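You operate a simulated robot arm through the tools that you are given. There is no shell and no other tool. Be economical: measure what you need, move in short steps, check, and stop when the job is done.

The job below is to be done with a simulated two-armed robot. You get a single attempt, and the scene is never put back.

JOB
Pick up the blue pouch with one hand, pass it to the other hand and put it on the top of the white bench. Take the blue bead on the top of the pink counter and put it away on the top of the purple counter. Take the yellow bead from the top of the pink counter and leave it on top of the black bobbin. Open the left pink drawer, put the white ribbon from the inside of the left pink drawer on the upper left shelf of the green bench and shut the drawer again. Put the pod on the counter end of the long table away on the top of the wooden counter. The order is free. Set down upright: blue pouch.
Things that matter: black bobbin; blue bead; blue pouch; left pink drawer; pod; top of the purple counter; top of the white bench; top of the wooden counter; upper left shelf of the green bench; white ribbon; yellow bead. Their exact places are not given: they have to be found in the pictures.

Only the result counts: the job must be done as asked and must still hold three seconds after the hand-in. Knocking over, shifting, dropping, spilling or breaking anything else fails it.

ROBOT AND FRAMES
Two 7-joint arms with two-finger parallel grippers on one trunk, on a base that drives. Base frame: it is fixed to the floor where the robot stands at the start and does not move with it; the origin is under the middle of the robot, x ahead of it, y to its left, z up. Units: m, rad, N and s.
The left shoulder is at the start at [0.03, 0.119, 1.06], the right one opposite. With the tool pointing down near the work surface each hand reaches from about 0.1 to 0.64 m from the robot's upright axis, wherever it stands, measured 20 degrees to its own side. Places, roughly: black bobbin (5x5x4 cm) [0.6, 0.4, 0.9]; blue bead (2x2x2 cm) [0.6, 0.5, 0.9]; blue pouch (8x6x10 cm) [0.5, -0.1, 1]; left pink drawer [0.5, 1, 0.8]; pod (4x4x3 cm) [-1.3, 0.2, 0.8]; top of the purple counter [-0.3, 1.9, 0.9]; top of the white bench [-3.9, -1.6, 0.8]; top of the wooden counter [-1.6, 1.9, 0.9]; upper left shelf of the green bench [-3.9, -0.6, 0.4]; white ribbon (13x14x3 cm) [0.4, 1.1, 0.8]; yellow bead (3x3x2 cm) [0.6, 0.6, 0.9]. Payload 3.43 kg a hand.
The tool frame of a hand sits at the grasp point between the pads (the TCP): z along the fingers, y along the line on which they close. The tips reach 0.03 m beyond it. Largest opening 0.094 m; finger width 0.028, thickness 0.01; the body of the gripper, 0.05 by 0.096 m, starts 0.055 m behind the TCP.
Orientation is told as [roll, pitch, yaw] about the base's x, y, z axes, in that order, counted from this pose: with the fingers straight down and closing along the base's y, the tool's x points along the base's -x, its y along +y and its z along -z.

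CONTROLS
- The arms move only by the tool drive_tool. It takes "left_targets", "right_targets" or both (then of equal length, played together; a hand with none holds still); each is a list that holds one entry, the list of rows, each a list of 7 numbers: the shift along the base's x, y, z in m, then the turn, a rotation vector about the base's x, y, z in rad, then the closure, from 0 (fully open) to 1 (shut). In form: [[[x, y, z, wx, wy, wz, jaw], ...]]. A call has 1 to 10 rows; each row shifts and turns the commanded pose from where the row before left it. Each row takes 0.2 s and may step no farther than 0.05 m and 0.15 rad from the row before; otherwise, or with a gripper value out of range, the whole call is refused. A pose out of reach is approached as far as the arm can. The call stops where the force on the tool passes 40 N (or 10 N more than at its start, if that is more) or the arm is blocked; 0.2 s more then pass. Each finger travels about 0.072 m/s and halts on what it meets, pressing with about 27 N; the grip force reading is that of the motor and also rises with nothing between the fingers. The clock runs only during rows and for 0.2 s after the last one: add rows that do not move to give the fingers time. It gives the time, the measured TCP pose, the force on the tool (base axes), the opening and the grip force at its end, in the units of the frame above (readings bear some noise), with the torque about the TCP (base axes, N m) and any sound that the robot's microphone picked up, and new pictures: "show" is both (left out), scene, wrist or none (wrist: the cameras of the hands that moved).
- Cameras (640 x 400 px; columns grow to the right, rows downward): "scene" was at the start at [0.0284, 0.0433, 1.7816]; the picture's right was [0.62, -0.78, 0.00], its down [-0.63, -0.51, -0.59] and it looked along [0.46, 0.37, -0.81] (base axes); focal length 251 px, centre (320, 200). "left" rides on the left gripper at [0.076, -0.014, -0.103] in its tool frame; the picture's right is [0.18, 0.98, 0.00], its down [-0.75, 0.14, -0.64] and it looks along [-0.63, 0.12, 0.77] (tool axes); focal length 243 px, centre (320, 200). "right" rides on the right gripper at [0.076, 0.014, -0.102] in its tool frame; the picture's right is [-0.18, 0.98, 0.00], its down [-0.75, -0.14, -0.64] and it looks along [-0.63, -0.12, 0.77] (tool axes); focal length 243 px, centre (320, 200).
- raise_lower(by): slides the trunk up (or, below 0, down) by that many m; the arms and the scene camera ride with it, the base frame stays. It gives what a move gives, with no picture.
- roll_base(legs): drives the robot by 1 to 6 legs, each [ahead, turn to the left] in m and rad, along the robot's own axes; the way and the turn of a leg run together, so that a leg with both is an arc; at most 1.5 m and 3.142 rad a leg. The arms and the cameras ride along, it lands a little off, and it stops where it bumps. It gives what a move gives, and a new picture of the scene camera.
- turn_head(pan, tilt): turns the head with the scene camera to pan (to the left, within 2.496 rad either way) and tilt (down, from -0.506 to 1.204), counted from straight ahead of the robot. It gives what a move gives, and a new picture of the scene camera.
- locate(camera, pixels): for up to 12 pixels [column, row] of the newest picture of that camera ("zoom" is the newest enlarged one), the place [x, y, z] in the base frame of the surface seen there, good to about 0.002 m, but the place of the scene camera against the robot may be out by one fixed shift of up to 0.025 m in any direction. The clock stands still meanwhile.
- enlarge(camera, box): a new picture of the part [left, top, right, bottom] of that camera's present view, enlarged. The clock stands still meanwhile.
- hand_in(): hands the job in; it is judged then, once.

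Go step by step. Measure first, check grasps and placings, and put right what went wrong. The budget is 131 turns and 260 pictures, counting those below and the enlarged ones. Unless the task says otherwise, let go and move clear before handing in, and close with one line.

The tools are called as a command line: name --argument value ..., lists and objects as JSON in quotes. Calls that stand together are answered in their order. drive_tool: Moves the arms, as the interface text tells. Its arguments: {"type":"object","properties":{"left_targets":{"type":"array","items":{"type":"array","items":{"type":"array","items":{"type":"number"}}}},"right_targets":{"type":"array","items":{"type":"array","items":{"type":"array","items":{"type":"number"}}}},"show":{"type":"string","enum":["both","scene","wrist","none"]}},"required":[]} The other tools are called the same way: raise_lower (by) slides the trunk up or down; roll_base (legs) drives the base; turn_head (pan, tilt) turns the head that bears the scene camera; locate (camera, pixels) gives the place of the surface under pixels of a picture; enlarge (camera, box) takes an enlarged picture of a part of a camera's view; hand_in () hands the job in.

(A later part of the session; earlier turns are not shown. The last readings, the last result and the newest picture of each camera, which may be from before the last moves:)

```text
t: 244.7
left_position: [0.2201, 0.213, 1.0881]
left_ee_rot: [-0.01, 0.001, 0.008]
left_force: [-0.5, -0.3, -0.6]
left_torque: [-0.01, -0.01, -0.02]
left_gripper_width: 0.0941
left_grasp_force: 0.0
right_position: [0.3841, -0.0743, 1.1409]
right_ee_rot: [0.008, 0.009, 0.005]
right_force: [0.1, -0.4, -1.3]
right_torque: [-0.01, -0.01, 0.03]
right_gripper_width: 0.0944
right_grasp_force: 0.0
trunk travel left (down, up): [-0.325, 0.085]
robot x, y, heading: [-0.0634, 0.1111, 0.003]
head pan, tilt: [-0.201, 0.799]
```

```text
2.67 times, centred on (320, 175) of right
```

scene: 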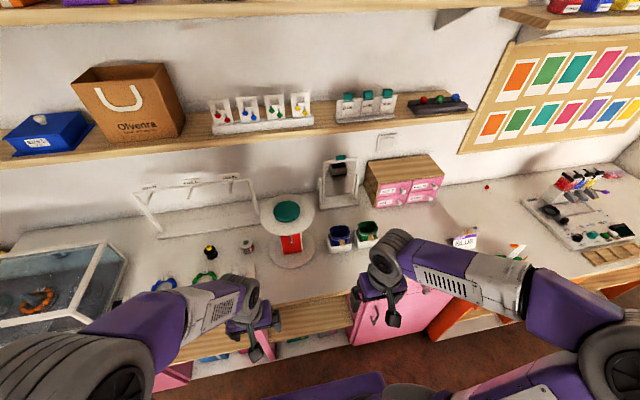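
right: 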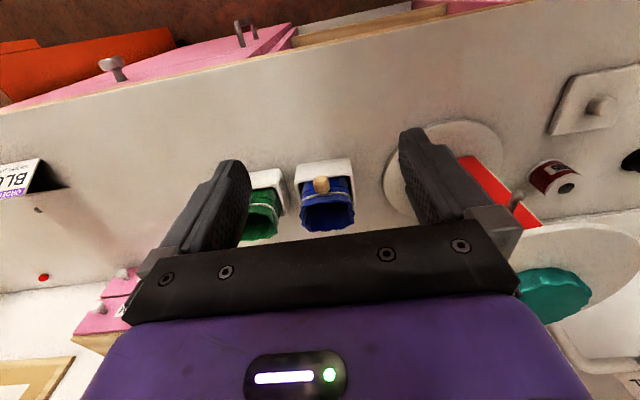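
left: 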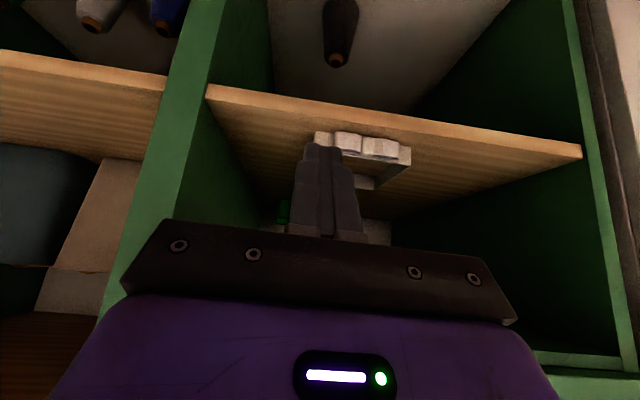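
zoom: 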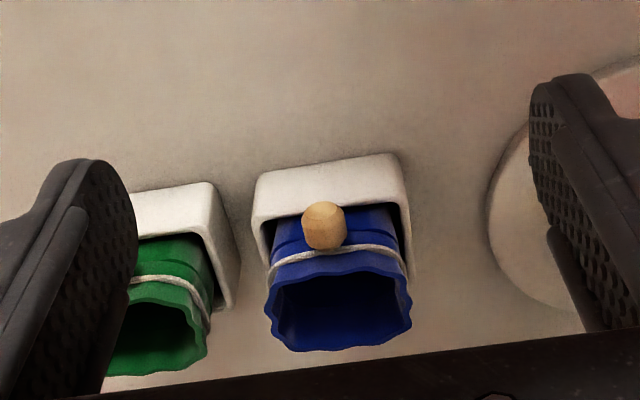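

locate --camera "zoom" --pixels '[[270, 312], [410, 325], [340, 278], [340, 345], [278, 250], [400, 240], [325, 225], [300, 205], [260, 215], [405, 200], [300, 255], [375, 225]]'

```text
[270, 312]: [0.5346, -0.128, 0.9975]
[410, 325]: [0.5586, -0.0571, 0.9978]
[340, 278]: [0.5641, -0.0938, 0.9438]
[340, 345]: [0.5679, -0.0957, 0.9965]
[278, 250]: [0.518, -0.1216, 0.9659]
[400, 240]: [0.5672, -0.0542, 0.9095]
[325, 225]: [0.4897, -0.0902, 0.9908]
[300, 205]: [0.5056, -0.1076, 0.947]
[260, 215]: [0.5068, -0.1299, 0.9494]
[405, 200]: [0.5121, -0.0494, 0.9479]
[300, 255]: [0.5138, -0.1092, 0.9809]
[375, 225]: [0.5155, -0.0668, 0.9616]
```

locate --camera "zoom" --pixels '[[206, 335], [205, 300], [208, 275], [238, 250], [212, 195], [195, 355], [268, 290], [412, 300], [300, 340], [385, 345]]'

```text
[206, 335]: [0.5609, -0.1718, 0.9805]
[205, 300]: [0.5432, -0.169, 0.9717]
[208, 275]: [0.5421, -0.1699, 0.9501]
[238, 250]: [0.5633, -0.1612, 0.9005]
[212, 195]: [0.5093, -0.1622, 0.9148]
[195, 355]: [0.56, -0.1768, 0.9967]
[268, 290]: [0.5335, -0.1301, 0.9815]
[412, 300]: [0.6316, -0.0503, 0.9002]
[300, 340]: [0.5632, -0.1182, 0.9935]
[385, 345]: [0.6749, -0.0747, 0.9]
```

The blue pouch's rim is centred at (0.541,-0.0925), top z 0.9975, and its holder top is at 0.948. The green neighbour starts at y=-0.169. I'll hover the right hand over it first.

drive_tool --right_targets '[[[0.045, -0.006, 0, 0, 0, 0, 0], [0.045, -0.006, 0, 0, 0, 0, 0], [0.045, -0.006, 0, 0, 0, 0, 0], [0.031, 0, -0.02, 0, 0, 0, 0], [0, 0, -0.03, 0, 0, 0, 0], [0, 0, -0.02, 0, 0, 0, 0], [0, 0, 0, 0, 0, 0, 0]]]' --show "both"

locate --camera "right" --pixels '[[330, 150], [320, 170], [400, 220], [480, 200], [300, 140], [350, 140]]'

```text
t: 246.3
left_position: [0.2186, 0.213, 1.0875]
left_ee_rot: [-0.009, 0.001, 0.008]
left_force: [-0.6, 0.3, -0.1]
left_torque: [-0.02, 0.01, 0.03]
left_gripper_width: 0.0939
left_grasp_force: 0.0
right_position: [0.5505, -0.0944, 1.072]
right_ee_rot: [0.005, 0.009, 0.006]
right_force: [-0.5, 0.4, 0.7]
right_torque: [-0.01, 0.0, 0.0]
right_gripper_width: 0.0939
right_grasp_force: 0.0
trunk travel left (down, up): [-0.325, 0.085]
robot x, y, heading: [-0.0673, 0.1138, 0.003]
head pan, tilt: [-0.201, 0.799]
```

scene: 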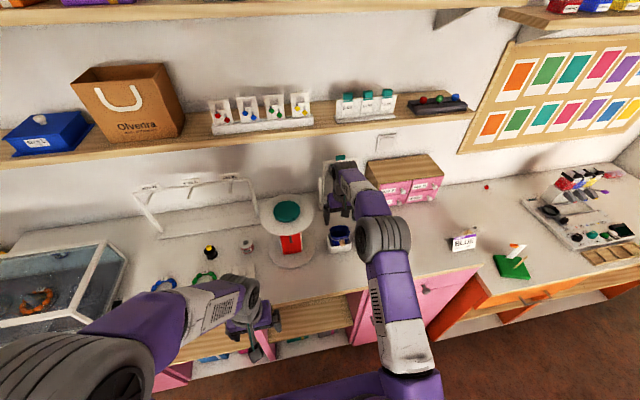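
right: 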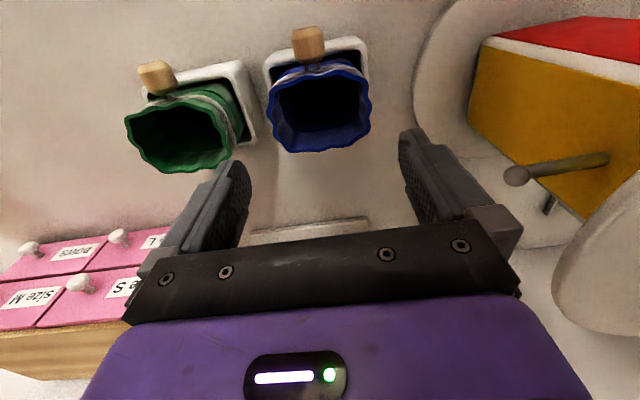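

```text
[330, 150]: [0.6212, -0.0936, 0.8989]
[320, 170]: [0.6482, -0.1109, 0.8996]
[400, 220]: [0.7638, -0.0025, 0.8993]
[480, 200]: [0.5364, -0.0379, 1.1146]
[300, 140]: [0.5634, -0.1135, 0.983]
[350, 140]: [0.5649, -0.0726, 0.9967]
```

Clear of neighbours. I'll descend to z 0.992 and close gently.

drive_tool --right_targets '[[[0, 0.0015, -0.03, 0, 0, 0, 0], [0, 0, -0.03, 0, 0, 0, 0], [0, 0, -0.02, 0, 0, 0, 0], [0, 0, 0, 0, 0, 0, 0], [0, 0, 0, 0, 0, 0, 0.3], [0, 0, 0, 0, 0, 0, 0.5], [0, 0, 0, 0, 0, 0, 0.5], [0, 0, 0, 0, 0, 0, 0.5]]]' --show "wrist"

```text
t: 248.1
left_position: [0.2199, 0.2142, 1.0872]
left_ee_rot: [-0.007, 0.003, 0.006]
left_force: [0.4, -0.6, 0.8]
left_torque: [-0.01, -0.01, 0.0]
left_gripper_width: 0.0939
left_grasp_force: 0.0
right_position: [0.5501, -0.0919, 0.9904]
right_ee_rot: [0.005, 0.009, 0.005]
right_force: [0.4, -0.1, -0.1]
right_torque: [-0.03, -0.04, -0.01]
right_gripper_width: 0.0757
right_grasp_force: 27.0
trunk travel left (down, up): [-0.325, 0.085]
robot x, y, heading: [-0.0668, 0.1127, 0.001]
head pan, tilt: [-0.201, 0.799]
```

right: 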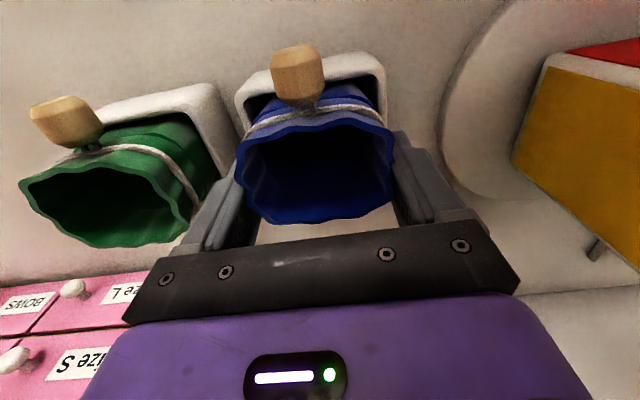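

The grip is on the rim at 0.0757. I'll lift slowly straight up and check that the holder stays.

drive_tool --right_targets '[[[0, 0, 0, 0, 0, 0, 0.7], [0, 0, 0.01, 0, 0, 0, 0.7], [0, 0, 0.02, 0, 0, 0, 0.7], [0, 0, 0.03, 0, 0, 0, 0.7], [0, 0, 0.04, 0, 0, 0, 0.7], [0, 0, 0.04, 0, 0, 0, 0.7]]]' --show "both"

```text
t: 249.5
left_position: [0.2189, 0.213, 1.0886]
left_ee_rot: [-0.01, 0.002, 0.007]
left_force: [0.1, 0.8, -0.3]
left_torque: [-0.01, -0.02, -0.02]
left_gripper_width: 0.0941
left_grasp_force: 0.1
right_position: [0.55, -0.0911, 1.132]
right_ee_rot: [0.005, 0.009, 0.005]
right_force: [-0.9, 0.0, -0.6]
right_torque: [-0.02, -0.01, -0.02]
right_gripper_width: 0.0753
right_grasp_force: 27.0
trunk travel left (down, up): [-0.325, 0.085]
robot x, y, heading: [-0.0667, 0.1141, 0.002]
head pan, tilt: [-0.201, 0.799]
```

scene: 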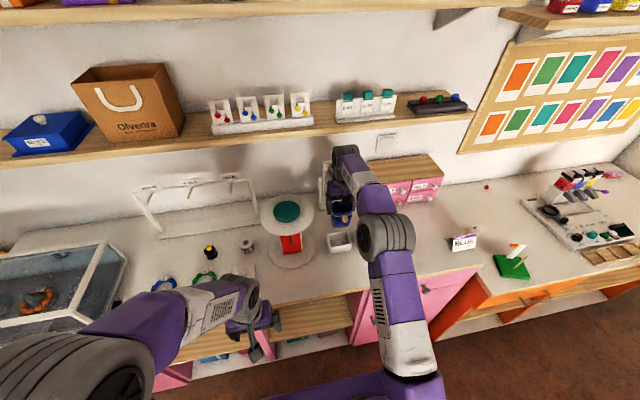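
right: 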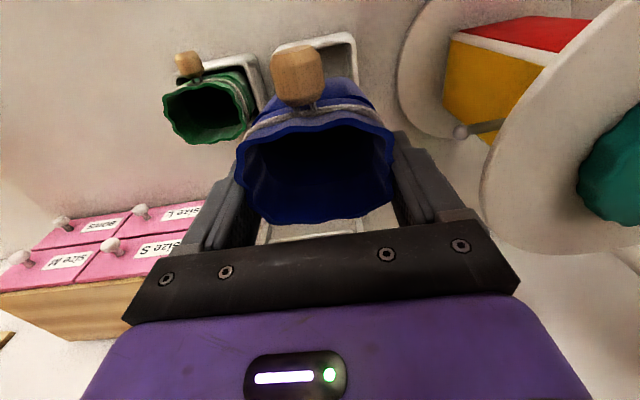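

The pouch is out and the holder stayed. I'll pull it back a little and back the base up 0.3 m to do the handover over free floor.

roll_base --legs '[[-0.3, 0]]'

drive_tool --left_targets '[[[0.03, 0.01, 0.02, 0, 0, -0.15, 0], [0.03, 0, 0.02, 0, 0, -0.15, 0], [0.02, -0.01, 0.02, -0.0394, -0.1274, 0, 0], [0.02, -0.01, 0, -0.0394, -0.1274, 0, 0], [0.02, -0.01, 0, -0.0394, -0.1274, 0, 0], [0.01, -0.01, 0, -0.0394, -0.1274, 0, 0], [0, 0, 0, -0.0394, -0.1274, 0, 0], [0, 0, 0, -0.0394, -0.1274, 0, 0], [0, 0, 0, -0.0394, -0.1274, 0, 0], [0, 0, 0, -0.0394, -0.1274, 0, 0]]]' --show "both"

```text
t: 251.6
left_position: [-0.0815, 0.2126, 1.0881]
left_ee_rot: [-0.009, 0.002, 0.009]
left_force: [0.7, -0.7, 0.8]
left_torque: [-0.01, -0.02, -0.02]
left_gripper_width: 0.094
left_grasp_force: 0.0
right_position: [0.2502, -0.0916, 1.1313]
right_ee_rot: [0.004, 0.01, 0.007]
right_force: [-0.6, -0.3, -0.5]
right_torque: [0.0, -0.01, -0.04]
right_gripper_width: 0.0756
right_grasp_force: 26.7
trunk travel left (down, up): [-0.325, 0.085]
robot x, y, heading: [-0.3686, 0.1116, 0.001]
head pan, tilt: [-0.201, 0.799]
```

scene: 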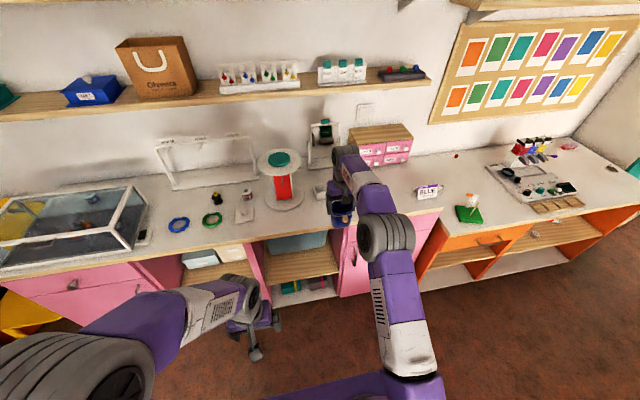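

```text
t: 253.8
left_position: [0.0712, 0.1778, 1.1513]
left_ee_rot: [-0.023, -1.066, -0.285]
left_force: [1.2, -0.2, 0.9]
left_torque: [0.0, 0.01, 0.02]
left_gripper_width: 0.0939
left_grasp_force: 0.0
left hand out of reach, approached as far as the arm can: row 10
right_position: [0.2503, -0.0931, 1.1308]
right_ee_rot: [0.006, 0.01, 0.006]
right_force: [0.2, -0.3, -1.0]
right_torque: [0.02, 0.02, 0.02]
right_gripper_width: 0.0757
right_grasp_force: 26.3
trunk travel left (down, up): [-0.325, 0.085]
robot x, y, heading: [-0.3688, 0.112, 0.005]
head pan, tilt: [-0.201, 0.799]
```

scene: 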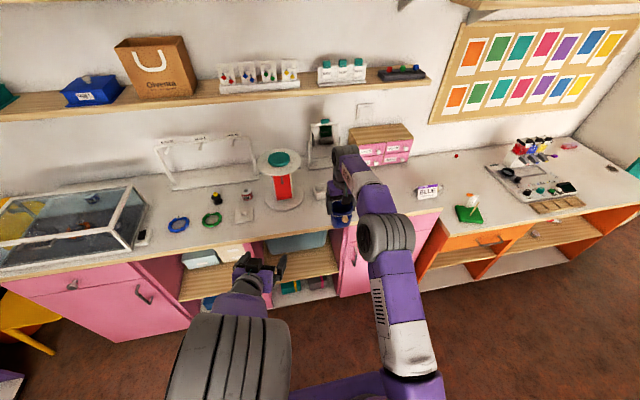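
left: 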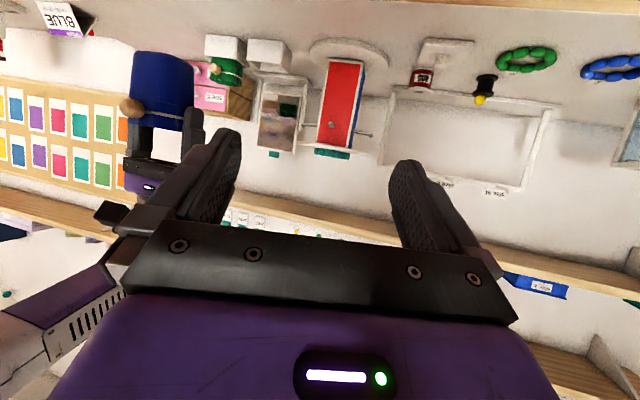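

The left hand is nearly at the wanted tilt. I'll push it farther out with more tilt, so its palm clears the toggle, then bring the pouch in front of it with the right hand.

drive_tool --left_targets '[[[0.04, 0, 0, 0, 0, 0, 0], [0.04, 0, 0, -0.0413, -0.1337, 0, 0], [0, 0, 0, -0.0413, -0.1337, 0, 0], [0, 0, 0, 0, 0, 0, 0], [0, 0, 0, 0, 0, 0, 0], [0, 0, 0, 0, 0, 0, 0], [0, 0, 0, 0, 0, 0, 0], [0, 0, 0, 0, 0, 0, 0], [0, 0, 0, 0, 0, 0, 0], [0, 0, 0, 0, 0, 0, 0]]]' --right_targets '[[[0.02, 0, 0.02, 0, 0, 0, 0.7], [0.02, 0, 0.02, 0, 0, 0, 0.7], [0.0, 0, 0, 0, 0, 0, 0.7], [0, 0.04, 0, 0, 0, -0.1, 0.7], [0, 0.04, 0, 0, 0, -0.1, 0.7], [0, 0.04, 0, 0, 0, -0.09, 0.7], [0, 0.035, 0, 0, 0, 0, 0.7], [0, 0.02, 0, 0, 0, 0, 0.7], [0, 0, 0, 0, 0, 0, 0.7], [0, 0, 0, 0, 0, 0, 0.7]]]' --show "both"

```text
t: 256.0
left_position: [0.1495, 0.1784, 1.1506]
left_ee_rot: [-0.047, -1.346, -0.261]
left_force: [0.3, 0.2, -0.2]
left_torque: [0.0, -0.01, 0.01]
left_gripper_width: 0.0941
left_grasp_force: 0.1
right_position: [0.2502, 0.0818, 1.1611]
right_ee_rot: [0.006, 0.01, -0.284]
right_force: [0.5, 0.5, -1.0]
right_torque: [-0.01, 0.0, 0.05]
right_gripper_width: 0.0755
right_grasp_force: 26.6
right hand out of reach, approached as far as the arm can: row 1, 2, 6, 7, 8
trunk travel left (down, up): [-0.325, 0.085]
robot x, y, heading: [-0.3665, 0.1117, 0.002]
head pan, tilt: [-0.201, 0.799]
```

scene: 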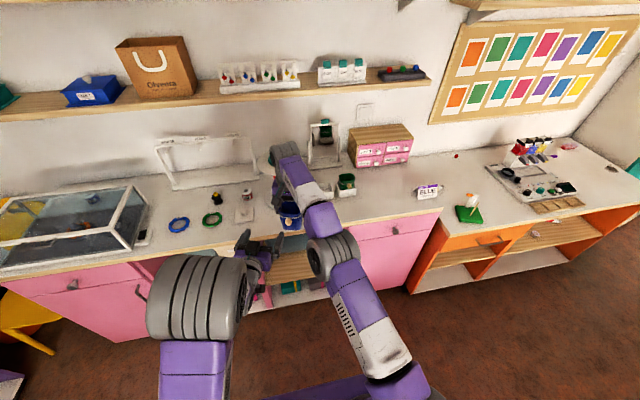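
right: 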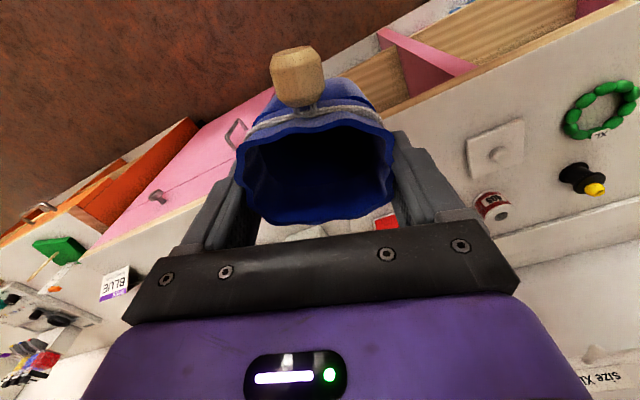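
left: 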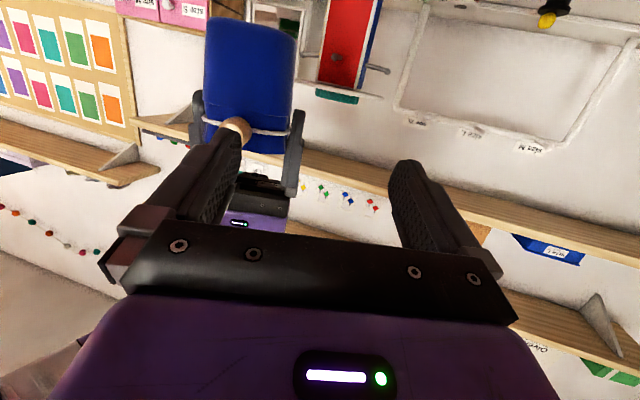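

The right arm stopped at its reach limit, R=(0.250,0.082,1.161). I'll align the left hand to it instead: back off, then shift sideways.

drive_tool --left_targets '[[[-0.0375, 0.011, 0, 0, 0, 0, 0], [0.0015, -0.034, -0.006, 0, 0, 0, 0], [0, -0.034, -0.007, 0, 0, 0, 0], [0, 0, 0, 0, 0, 0, 0]]]' --show "both"

enlarge --camera "scene" --box '[200, 130, 360, 280]'

```text
t: 257.0
left_position: [0.1143, 0.1202, 1.1377]
left_ee_rot: [-0.049, -1.346, -0.26]
left_force: [-0.1, -0.2, 0.3]
left_torque: [0.03, 0.05, 0.0]
left_gripper_width: 0.0939
left_grasp_force: 0.0
right_position: [0.2487, 0.0812, 1.1615]
right_ee_rot: [0.005, 0.009, -0.281]
right_force: [-1.0, -1.0, -0.4]
right_torque: [-0.06, 0.02, -0.01]
right_gripper_width: 0.0758
right_grasp_force: 27.2
trunk travel left (down, up): [-0.325, 0.085]
robot x, y, heading: [-0.3651, 0.1124, 0.003]
head pan, tilt: [-0.201, 0.799]
```

scene: 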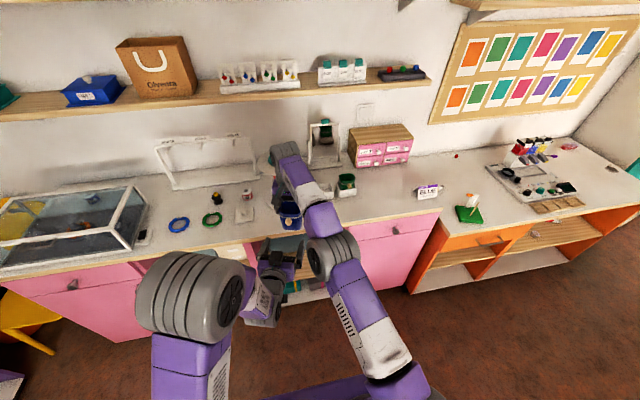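
left: 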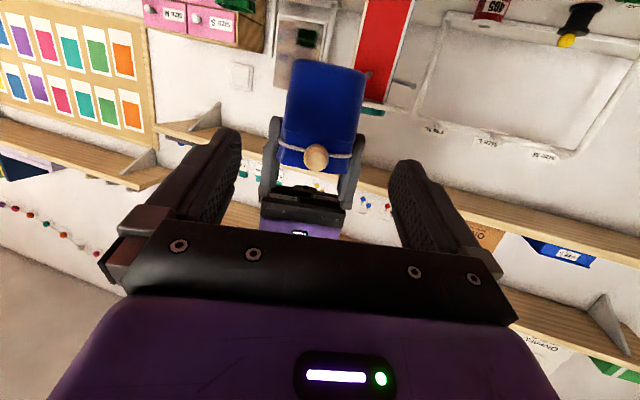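

```text
2.67 times, centred on (280, 205) of scene
```

zoom: 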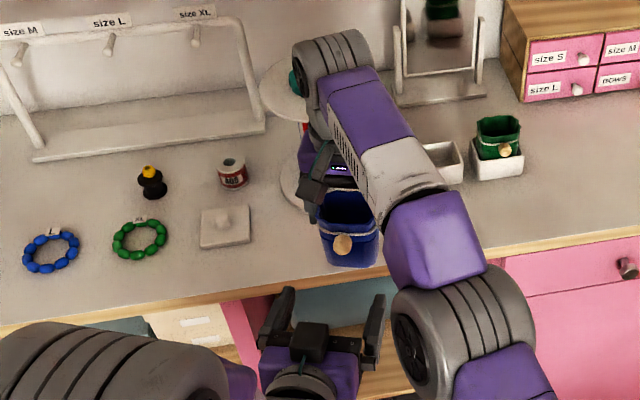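

locate --camera "zoom" --pixels '[[390, 240], [400, 300], [395, 350], [375, 310], [345, 245], [350, 210], [360, 150], [340, 170], [320, 260], [430, 200]]'

locate --camera "left" --pixels '[[330, 90], [290, 110], [360, 120], [318, 157], [300, 165], [345, 150], [275, 150], [350, 190]]'

```text
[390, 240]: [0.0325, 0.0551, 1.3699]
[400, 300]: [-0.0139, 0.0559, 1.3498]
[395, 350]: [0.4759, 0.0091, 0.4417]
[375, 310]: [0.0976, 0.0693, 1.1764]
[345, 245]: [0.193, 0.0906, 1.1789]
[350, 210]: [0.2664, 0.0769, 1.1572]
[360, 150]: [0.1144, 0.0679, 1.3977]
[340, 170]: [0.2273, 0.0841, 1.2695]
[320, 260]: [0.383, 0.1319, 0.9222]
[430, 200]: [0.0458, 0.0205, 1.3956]
```

```text
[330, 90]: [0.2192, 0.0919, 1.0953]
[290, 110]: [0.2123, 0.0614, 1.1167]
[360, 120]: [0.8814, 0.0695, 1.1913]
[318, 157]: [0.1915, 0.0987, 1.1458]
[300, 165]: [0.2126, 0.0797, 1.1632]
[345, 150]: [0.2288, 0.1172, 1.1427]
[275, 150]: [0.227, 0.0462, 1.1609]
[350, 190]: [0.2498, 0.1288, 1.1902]
```

Alignment is good: the pouch is centred between the left fingers, and the toggle at z≈1.146 will clear the palm. I'll advance and close the left hand on the body.

drive_tool --left_targets '[[[0.035, -0.01, -0.008, 0, 0, 0, 0], [0.035, -0.01, -0.008, 0, 0, 0, 0], [0.034, -0.01, -0.008, 0, 0, 0, 0], [0, 0, 0, 0, 0, 0, 0]]]' --show "wrist"

```text
t: 258.0
left_position: [0.217, 0.0904, 1.1155]
left_ee_rot: [-0.044, -1.346, -0.262]
left_force: [-0.5, 0.1, 0.5]
left_torque: [0.01, 0.01, -0.02]
left_gripper_width: 0.094
left_grasp_force: 0.0
right_position: [0.2491, 0.081, 1.1609]
right_ee_rot: [0.005, 0.008, -0.283]
right_force: [-0.2, -0.1, -0.4]
right_torque: [0.01, -0.02, 0.02]
right_gripper_width: 0.0755
right_grasp_force: 26.8
trunk travel left (down, up): [-0.325, 0.085]
robot x, y, heading: [-0.3681, 0.1132, 0.006]
head pan, tilt: [-0.201, 0.799]
```

left: 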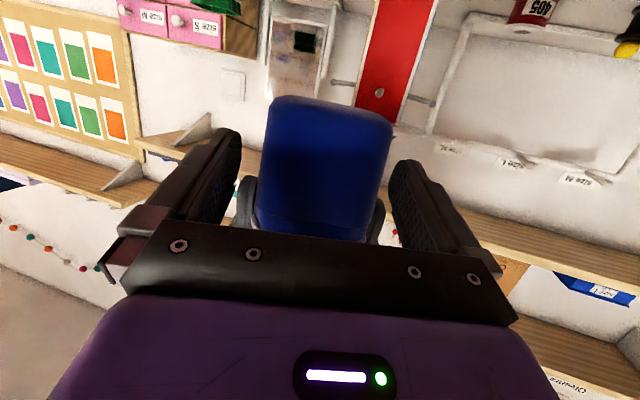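

drive_tool --left_targets '[[[0, 0, 0, 0, 0, 0, 0.15], [0, 0, 0, 0, 0, 0, 0.3], [0, 0, 0, 0, 0, 0, 0.5], [0, 0, 0, 0, 0, 0, 0.6], [0, 0, 0, 0, 0, 0, 0.7]]]' --show "wrist"

```text
t: 259.2
left_position: [0.2178, 0.0912, 1.1157]
left_ee_rot: [-0.047, -1.347, -0.261]
left_force: [2.4, 1.1, -0.4]
left_torque: [0.04, 0.07, 0.02]
left_gripper_width: 0.0748
left_grasp_force: 26.9
right_position: [0.2491, 0.0804, 1.161]
right_ee_rot: [0.004, 0.009, -0.284]
right_force: [-2.8, -0.4, 0.2]
right_torque: [-0.02, 0.08, -0.02]
right_gripper_width: 0.0755
right_grasp_force: 27.7
trunk travel left (down, up): [-0.325, 0.085]
robot x, y, heading: [-0.3674, 0.1141, 0.005]
head pan, tilt: [-0.201, 0.799]
```

left: 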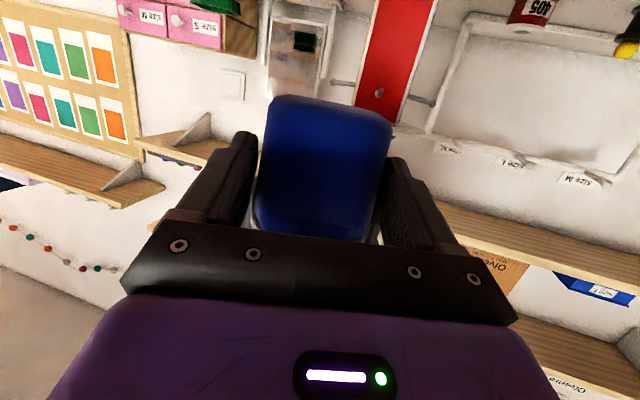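

The left hand has the body (0.0748). I'll open the right hand and lift it straight up.

drive_tool --right_targets '[[[0, 0, 0, 0, 0, 0, 0.1], [0, 0, 0, 0, 0, 0, 0], [0, 0, 0, 0, 0, 0, 0], [0, 0, 0.03, 0, 0, 0, 0], [0, 0, 0.04, 0, 0, 0, 0], [0, 0, 0.04, 0, 0, 0, 0]]]' --show "both"

```text
t: 260.6
left_position: [0.216, 0.0895, 1.1161]
left_ee_rot: [-0.045, -1.346, -0.265]
left_force: [-0.7, -0.8, 0.4]
left_torque: [-0.01, 0.03, 0.0]
left_gripper_width: 0.0743
left_grasp_force: 26.9
right_position: [0.2166, 0.0768, 1.2521]
right_ee_rot: [0.004, 0.009, -0.284]
right_force: [-0.2, -0.7, -0.4]
right_torque: [-0.04, 0.01, -0.01]
right_gripper_width: 0.0942
right_grasp_force: 0.1
right hand out of reach, approached as far as the arm can: row 4, 5, 6
trunk travel left (down, up): [-0.325, 0.085]
robot x, y, heading: [-0.3671, 0.1156, 0.006]
head pan, tilt: [-0.201, 0.799]
```

scene: 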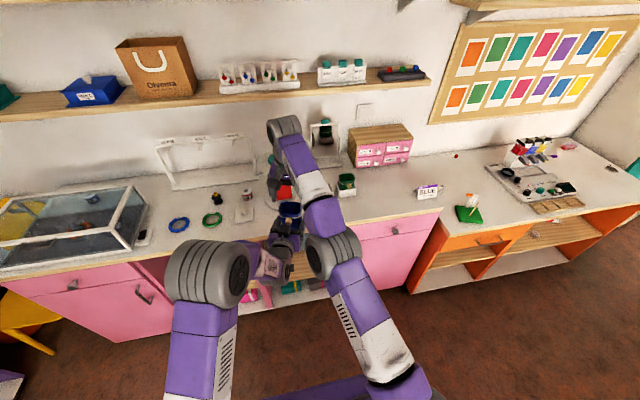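
right: 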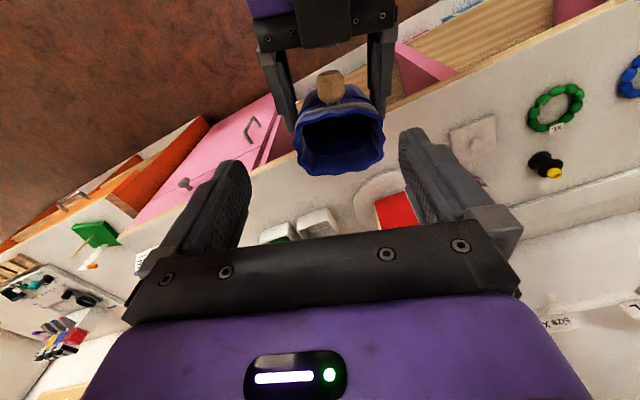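

Handover done: the left hand holds the pouch and the right is free. I'll move the right arm aside and drive back toward the white bench.

drive_tool --right_targets '[[[0, -0.045, 0, 0, 0, 0, 0], [0, -0.045, 0, 0, 0, 0, 0], [-0.01, -0.045, -0.01, 0, 0, 0, 0], [-0.01, -0.045, -0.01, 0, 0, 0.1, 0], [-0.02, -0.03, -0.02, 0, 0, 0.1, 0]]]' --show "none"

roll_base --legs '[[0, 1.889], [0.797, 0], [0, 1.248], [1.5, 0], [0.5, 0], [0, 1.51]]'

```text
t: 261.8
left_position: [0.2171, 0.0894, 1.1154]
left_ee_rot: [-0.044, -1.347, -0.265]
left_force: [-0.3, -0.2, -0.6]
left_torque: [-0.03, 0.0, 0.03]
left_gripper_width: 0.0746
left_grasp_force: 26.5
right_position: [0.2332, -0.138, 1.2342]
right_ee_rot: [0.007, 0.011, -0.082]
right_force: [0.8, -1.1, 0.7]
right_torque: [0.02, -0.01, 0.04]
right_gripper_width: 0.0939
right_grasp_force: 0.0
right hand out of reach, approached as far as the arm can: row 1, 2, 3, 4, 5
trunk travel left (down, up): [-0.325, 0.085]
robot x, y, heading: [-0.364, 0.1158, 0.006]
head pan, tilt: [-0.201, 0.799]
```

```text
t: 287.0
left_position: [-2.6677, 0.306, 1.1153]
left_ee_rot: [-0.047, -1.347, -1.883]
left_force: [0.5, -1.0, -0.4]
left_torque: [0.02, 0.02, -0.04]
left_gripper_width: 0.0744
left_grasp_force: 26.9
right_position: [-2.8965, 0.3015, 1.2341]
right_ee_rot: [0.006, 0.009, -1.704]
right_force: [0.7, -0.3, 0.2]
right_torque: [0.02, -0.04, 0.0]
right_gripper_width: 0.0941
right_grasp_force: 0.0
trunk travel left (down, up): [-0.325, 0.085]
robot x, y, heading: [-2.6116, 0.8893, -1.621]
head pan, tilt: [-0.201, 0.799]
```

scene: 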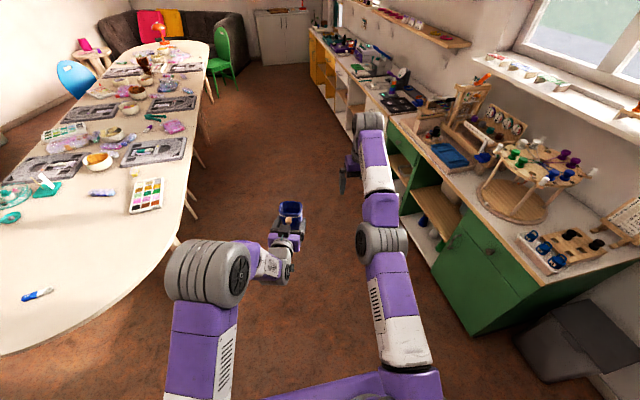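

The corridor is clear. I'll continue to (-2.75,-1.27) and face the white bench.

roll_base --legs '[[0, -0.014], [1.5, 0], [0.66, 0], [0, -1.507]]'

turn_head --pan 0.0 --tilt 0.7

```text
t: 301.6
left_position: [-3.3471, -1.2235, 1.1151]
left_ee_rot: [-0.044, -1.347, 2.87]
left_force: [0.2, 0.5, -0.6]
left_torque: [0.0, -0.03, 0.02]
left_gripper_width: 0.0745
left_grasp_force: 26.7
right_position: [-3.3606, -0.9937, 1.2343]
right_ee_rot: [0.009, 0.01, 3.048]
right_force: [-0.6, -0.3, -0.4]
right_torque: [-0.01, -0.06, 0.01]
right_gripper_width: 0.094
right_grasp_force: 0.0
trunk travel left (down, up): [-0.325, 0.085]
robot x, y, heading: [-2.7623, -1.2527, 3.139]
head pan, tilt: [-0.201, 0.799]
```

scene: 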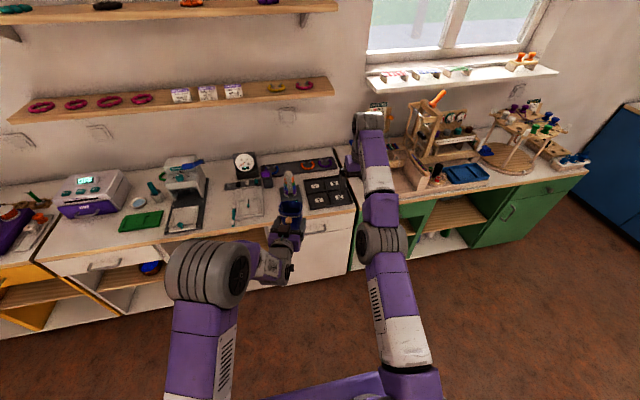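

```text
t: 302.4
left_position: [-3.3466, -1.2211, 1.1156]
left_ee_rot: [-0.044, -1.346, 2.869]
left_force: [-0.2, 0.2, -0.3]
left_torque: [-0.01, 0.01, 0.03]
left_gripper_width: 0.0746
left_grasp_force: 26.7
right_position: [-3.3598, -0.9942, 1.234]
right_ee_rot: [0.007, 0.01, 3.05]
right_force: [-0.1, 1.0, 1.0]
right_torque: [0.0, 0.0, -0.01]
right_gripper_width: 0.0942
right_grasp_force: 0.1
trunk travel left (down, up): [-0.325, 0.085]
robot x, y, heading: [-2.7629, -1.2498, 3.132]
head pan, tilt: [0.0, 0.7]
```

scene: 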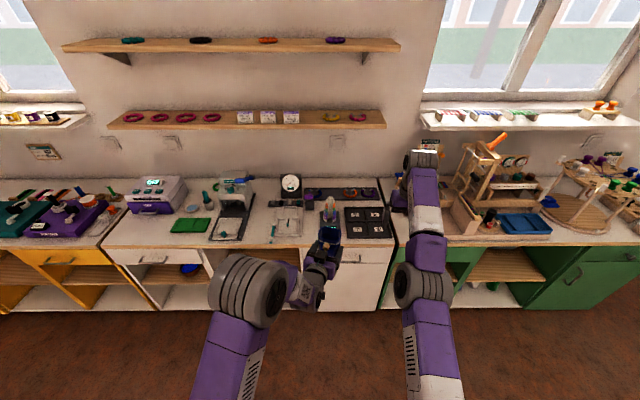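

enlarge --camera "scene" --box '[100, 165, 400, 275]'

locate --camera "scene" --pixels '[[130, 232], [150, 235], [165, 225], [205, 215], [212, 232], [120, 240], [140, 222], [172, 231], [268, 236], [303, 215], [345, 240], [303, 230]]'

```text
2.13 times, centred on (250, 220) of scene
```

zoom: 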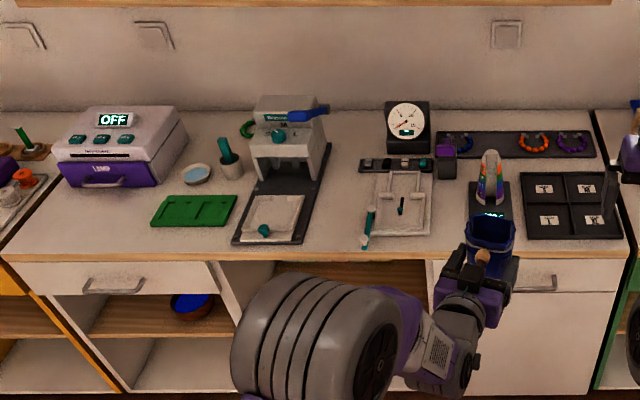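

```text
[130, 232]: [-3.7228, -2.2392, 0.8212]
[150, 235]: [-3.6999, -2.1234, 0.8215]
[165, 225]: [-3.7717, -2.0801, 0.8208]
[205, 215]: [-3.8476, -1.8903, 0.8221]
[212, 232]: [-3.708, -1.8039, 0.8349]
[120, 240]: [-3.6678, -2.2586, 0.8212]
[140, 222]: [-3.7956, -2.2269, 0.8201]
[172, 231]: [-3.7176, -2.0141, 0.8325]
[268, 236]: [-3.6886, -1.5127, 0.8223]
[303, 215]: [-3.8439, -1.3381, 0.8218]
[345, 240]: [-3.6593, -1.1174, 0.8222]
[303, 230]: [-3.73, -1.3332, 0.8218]
```

The roomiest free spot is the front-left part of the white bench top, around (-3.705,-2.15), between the green board and the bench edge. I'll retract the right arm and drive over there.

drive_tool --right_targets '[[[0.04, 0, -0.01, 0, 0, 0, 0], [0.045, 0, -0.01, 0, 0, 0, 0], [0.045, 0, -0.01, 0, 0, 0, 0], [0.045, 0, -0.01, 0, 0, 0, 0], [0.045, 0, -0.01, 0, 0, 0, 0]]]' --show "none"

roll_base --legs '[[0, 1.571], [0.85, 0], [0, -1.561]]'

turn_head --pan 0.0 --tilt 0.75

```text
t: 303.6
left_position: [-3.3467, -1.2215, 1.1157]
left_ee_rot: [-0.049, -1.346, 2.871]
left_force: [0.0, 0.6, -1.0]
left_torque: [0.02, -0.01, 0.03]
left_gripper_width: 0.0744
left_grasp_force: 26.9
right_position: [-3.3467, -0.9705, 1.2545]
right_ee_rot: [0.006, 0.011, 3.049]
right_force: [0.1, 0.8, -0.1]
right_torque: [-0.02, -0.01, -0.01]
right_gripper_width: 0.094
right_grasp_force: 0.1
right hand out of reach, approached as far as the arm can: row 1, 2, 3, 4, 5
trunk travel left (down, up): [-0.325, 0.085]
robot x, y, heading: [-2.7598, -1.253, 3.135]
head pan, tilt: [0.0, 0.7]
```

```text
t: 315.7
left_position: [-3.3516, -2.0635, 1.1154]
left_ee_rot: [-0.045, -1.346, 2.876]
left_force: [0.4, 0.6, 0.2]
left_torque: [0.01, -0.02, 0.0]
left_gripper_width: 0.0744
left_grasp_force: 27.1
right_position: [-3.3525, -1.8131, 1.2551]
right_ee_rot: [0.008, 0.01, 3.052]
right_force: [-0.1, -0.3, -0.3]
right_torque: [0.0, 0.01, 0.03]
right_gripper_width: 0.0938
right_grasp_force: 0.1
trunk travel left (down, up): [-0.325, 0.085]
robot x, y, heading: [-2.7709, -2.0926, 3.131]
head pan, tilt: [0.0, 0.7]
```

scene: 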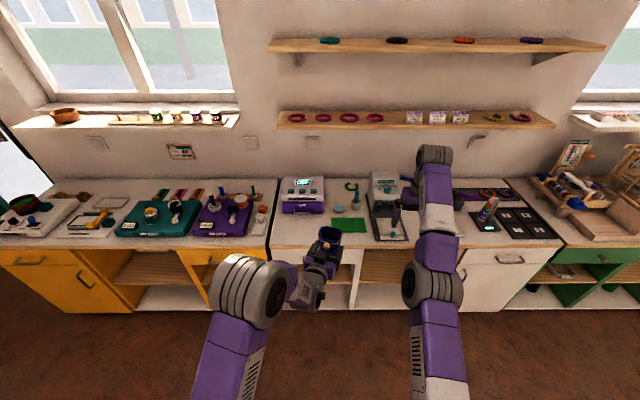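

```text
t: 316.3
left_position: [-3.3513, -2.065, 1.1157]
left_ee_rot: [-0.046, -1.347, 2.871]
left_force: [0.8, -0.2, -0.1]
left_torque: [-0.01, -0.02, -0.02]
left_gripper_width: 0.0746
left_grasp_force: 26.8
right_position: [-3.3516, -1.8131, 1.2544]
right_ee_rot: [0.006, 0.012, 3.051]
right_force: [0.5, 0.3, 0.2]
right_torque: [-0.02, -0.01, 0.03]
right_gripper_width: 0.0941
right_grasp_force: 0.1
trunk travel left (down, up): [-0.325, 0.085]
robot x, y, heading: [-2.767, -2.0913, 3.14]
head pan, tilt: [0.0, 0.75]
```

scene: 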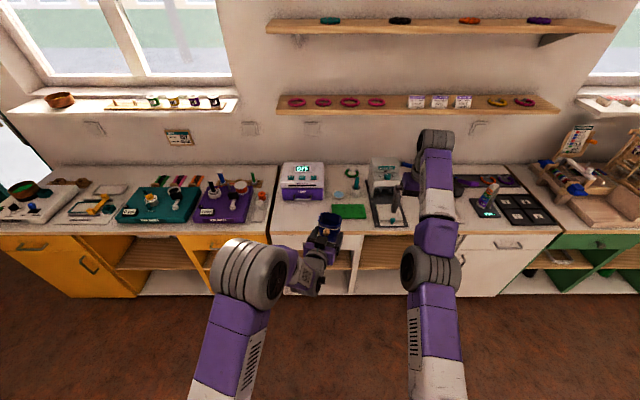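

The right arm is stretched high; I'll try bringing it down and back so that it stays clear of the bench.

drive_tool --right_targets '[[[0.01, 0.0, -0.045, 0, 0, 0, 0], [0.01, 0.0, -0.045, 0, 0, 0, 0], [0.02, 0, -0.04, 0, 0, 0, 0], [0.04, 0, -0.02, 0, 0, 0, 0], [0.045, 0, 0, 0, 0, 0, 0], [0.045, 0, 0, 0, 0, 0, 0], [0.045, 0.0, 0, 0, 0, 0, 0], [0.03, 0.0, 0, 0, 0, 0, 0]]]' --show "scene"

enlarge --camera "scene" --box '[230, 150, 430, 275]'

```text
t: 318.1
left_position: [-3.3509, -2.0646, 1.1162]
left_ee_rot: [-0.045, -1.346, 2.871]
left_force: [-0.3, -0.5, -0.4]
left_torque: [-0.01, -0.04, 0.01]
left_gripper_width: 0.0743
left_grasp_force: 27.0
right_position: [-3.3718, -1.7625, 1.171]
right_ee_rot: [0.007, 0.011, 3.053]
right_force: [-0.8, -0.3, -0.8]
right_torque: [-0.02, -0.01, -0.01]
right_gripper_width: 0.0942
right_grasp_force: 0.0
right hand out of reach, approached as far as the arm can: row 1, 2, 3, 4, 5, 6, 7, 8
trunk travel left (down, up): [-0.325, 0.085]
robot x, y, heading: [-2.7652, -2.0932, 3.138]
head pan, tilt: [0.0, 0.75]
```

scene: 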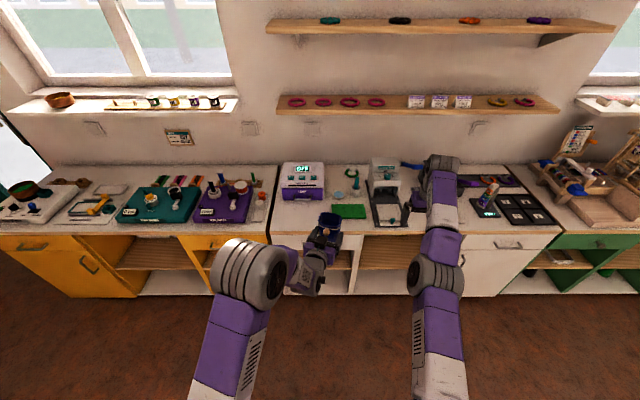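

```text
3.20 times, centred on (330, 212) of scene
```

zoom: 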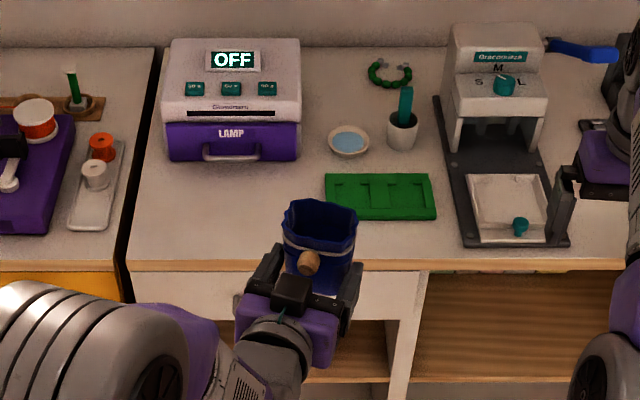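

locate --camera "zoom" --pixels '[[235, 215], [235, 165], [235, 258], [325, 215], [135, 215], [160, 160], [325, 178], [285, 230], [320, 240], [620, 150], [500, 50], [545, 40]]'

drive_tool --left_targets '[[[0, 0, -0.04, 0, 0, 0, 0.7], [0, 0, -0.04, 0, 0, 0, 0.7], [0, 0, -0.04, 0, 0, 0, 0.7], [0, 0, -0.04, 0, 0, 0, 0.7], [0, 0, -0.03, 0, 0, 0, 0.7]]]' --right_targets '[[[0, 0.02, -0.04, 0, 0, 0, 0], [0, 0.02, -0.04, 0, 0, 0, 0], [0.0, 0.02, -0.04, 0, 0, 0, 0], [0.0, 0, 0, 0, 0, 0, 0], [0, 0, 0, 0, 0, 0, 0]]]' --show "scene"

```text
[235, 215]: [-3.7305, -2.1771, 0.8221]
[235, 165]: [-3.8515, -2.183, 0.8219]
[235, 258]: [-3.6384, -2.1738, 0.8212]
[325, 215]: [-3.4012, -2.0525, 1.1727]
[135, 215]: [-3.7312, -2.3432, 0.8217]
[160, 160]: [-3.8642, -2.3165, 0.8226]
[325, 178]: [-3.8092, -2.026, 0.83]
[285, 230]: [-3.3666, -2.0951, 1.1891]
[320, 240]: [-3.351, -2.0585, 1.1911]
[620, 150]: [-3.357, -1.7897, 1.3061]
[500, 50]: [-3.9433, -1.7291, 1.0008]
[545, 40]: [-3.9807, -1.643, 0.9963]
```

```text
t: 319.3
left_position: [-3.352, -2.0674, 0.9256]
left_ee_rot: [-0.047, -1.346, 2.874]
left_force: [-0.7, 0.2, -1.0]
left_torque: [0.01, -0.02, 0.01]
left_gripper_width: 0.0745
left_grasp_force: 26.8
right_position: [-3.3756, -1.7004, 1.0516]
right_ee_rot: [0.006, 0.01, 3.054]
right_force: [0.4, -0.1, 0.0]
right_torque: [-0.01, -0.01, 0.0]
right_gripper_width: 0.0941
right_grasp_force: 0.0
right hand out of reach, approached as far as the arm can: row 1
trunk travel left (down, up): [-0.325, 0.085]
robot x, y, heading: [-2.7676, -2.0952, 3.139]
head pan, tilt: [0.0, 0.75]
```

scene: 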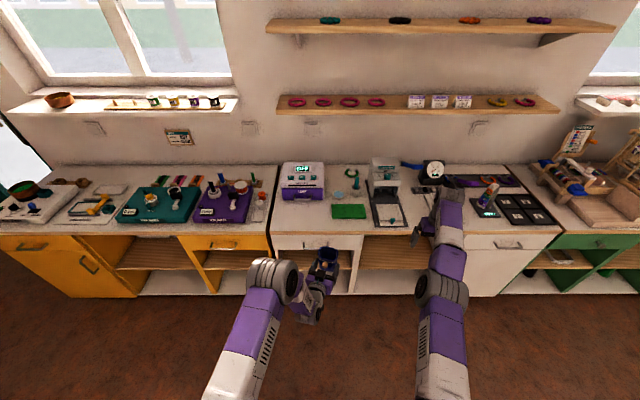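

The right arm responds again. I'll pull it back, shift the left hand sideways to y≈-2.19, and roll forward.

drive_tool --left_targets '[[[0, -0.035, 0, 0, 0, 0, 0.7], [0, -0.035, 0, 0, 0, 0, 0.7], [0, -0.035, 0, 0, 0, 0, 0.7], [0, -0.024, 0, 0, 0, 0, 0.7], [0, 0, 0, 0, 0, 0, 0.7]]]' --right_targets '[[[0.045, 0, 0.01, 0, 0, 0, 0], [0.045, 0, 0.01, 0, 0, 0, 0], [0.045, 0, 0, 0, 0, 0, 0], [0.045, 0, 0, 0, 0, 0, 0], [0.045, 0, 0, 0, 0, 0, 0]]]' --show "none"

roll_base --legs '[[0.3, 0]]'

enlarge --camera "scene" --box '[200, 150, 420, 290]'

```text
t: 320.5
left_position: [-3.3513, -2.1936, 0.9246]
left_ee_rot: [-0.043, -1.346, 2.871]
left_force: [-0.4, -0.3, -0.1]
left_torque: [0.01, 0.0, 0.01]
left_gripper_width: 0.0745
left_grasp_force: 27.3
right_position: [-3.3373, -1.6304, 1.092]
right_ee_rot: [0.007, 0.016, 3.053]
right_force: [-0.6, 0.2, 0.2]
right_torque: [0.01, -0.03, 0.02]
right_gripper_width: 0.0939
right_grasp_force: 0.1
right hand out of reach, approached as far as the arm can: row 1, 2, 3, 4, 5
trunk travel left (down, up): [-0.325, 0.085]
robot x, y, heading: [-2.7699, -2.0904, 3.137]
head pan, tilt: [0.0, 0.75]
```

```text
t: 322.6
left_position: [-3.6553, -2.1952, 0.9255]
left_ee_rot: [-0.046, -1.347, 2.878]
left_force: [-0.5, 0.3, -0.6]
left_torque: [0.01, -0.02, 0.0]
left_gripper_width: 0.0743
left_grasp_force: 26.8
right_position: [-3.6445, -1.6316, 1.092]
right_ee_rot: [0.008, 0.014, 3.056]
right_force: [0.3, 0.5, -0.2]
right_torque: [-0.01, 0.0, 0.0]
right_gripper_width: 0.0939
right_grasp_force: 0.0
trunk travel left (down, up): [-0.325, 0.085]
robot x, y, heading: [-3.0718, -2.0929, -3.142]
head pan, tilt: [0.0, 0.75]
```

scene: 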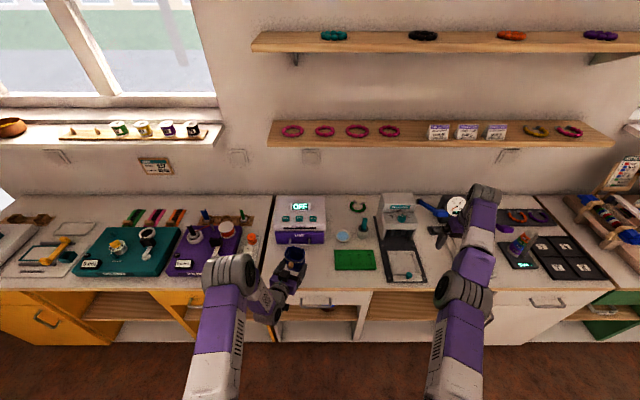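

```text
2.86 times, centred on (310, 220) of scene
```

zoom: 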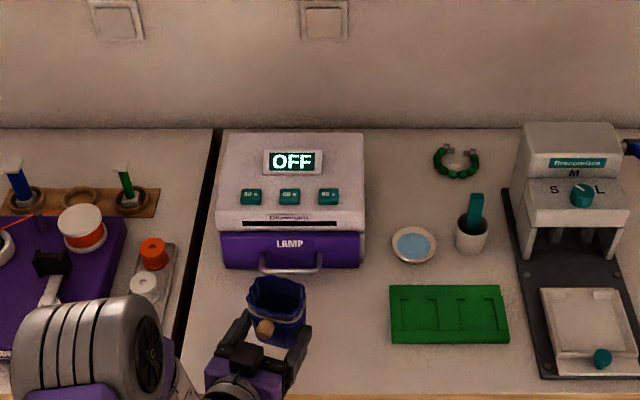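

locate --camera "zoom" --pixels '[[150, 340], [90, 330], [200, 385], [240, 355], [265, 300], [290, 345], [150, 300], [300, 268]]'

enlarge --camera "left" --box '[0, 0, 640, 400]'

```text
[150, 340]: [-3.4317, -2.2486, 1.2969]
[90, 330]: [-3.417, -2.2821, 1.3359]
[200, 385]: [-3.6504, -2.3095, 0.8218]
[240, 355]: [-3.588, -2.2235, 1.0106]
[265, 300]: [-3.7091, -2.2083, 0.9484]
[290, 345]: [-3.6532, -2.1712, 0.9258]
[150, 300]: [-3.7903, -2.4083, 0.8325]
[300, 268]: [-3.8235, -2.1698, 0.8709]
```

```text
1.00 times, centred on (320, 200) of left (not enlarged: the box is as wide or as high as the picture)
```

zoom: 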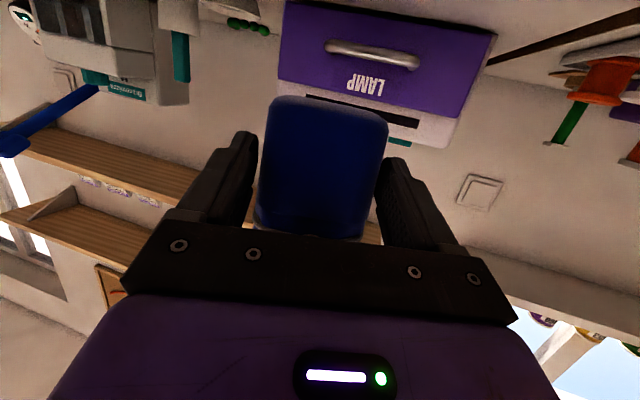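

The spot is clear and the lamp handle is at x=-3.82. I'll move to x=-3.69 and lower toward contact, expected at z≈0.843.

drive_tool --left_targets '[[[-0.035, 0.005, 0, 0, 0, 0, 0.7], [0, 0, -0.03, 0, 0, 0, 0.7], [0, 0, -0.03, 0, 0, 0, 0.7], [0, 0, -0.01, 0, 0, 0, 0.7], [0, 0, 0, 0, 0, 0, 0.7]]]' --show "both"

enlarge --camera "scene" --box '[240, 220, 360, 300]'

```text
t: 323.8
left_position: [-3.6904, -2.1879, 0.8563]
left_ee_rot: [-0.045, -1.346, 2.877]
left_force: [-0.1, 0.2, 0.0]
left_torque: [0.0, 0.03, -0.02]
left_gripper_width: 0.0742
left_grasp_force: 27.2
right_position: [-3.6441, -1.6314, 1.0929]
right_ee_rot: [0.007, 0.014, 3.057]
right_force: [-0.9, 0.8, -0.9]
right_torque: [-0.03, 0.0, -0.04]
right_gripper_width: 0.094
right_grasp_force: 0.2
trunk travel left (down, up): [-0.325, 0.085]
robot x, y, heading: [-3.0722, -2.0908, -3.137]
head pan, tilt: [0.0, 0.75]
```

scene: 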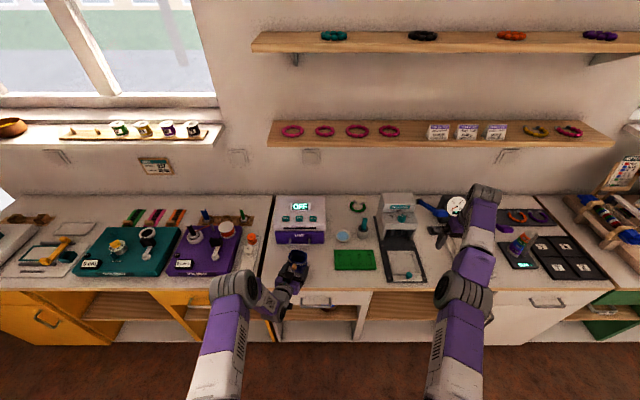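
left: 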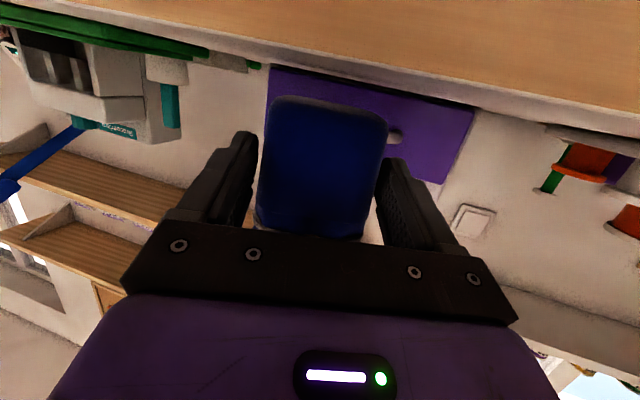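

```text
5.00 times, centred on (300, 260) of scene
```

zoom: 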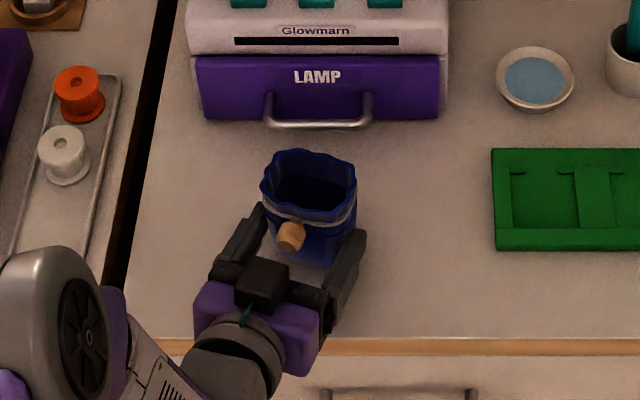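

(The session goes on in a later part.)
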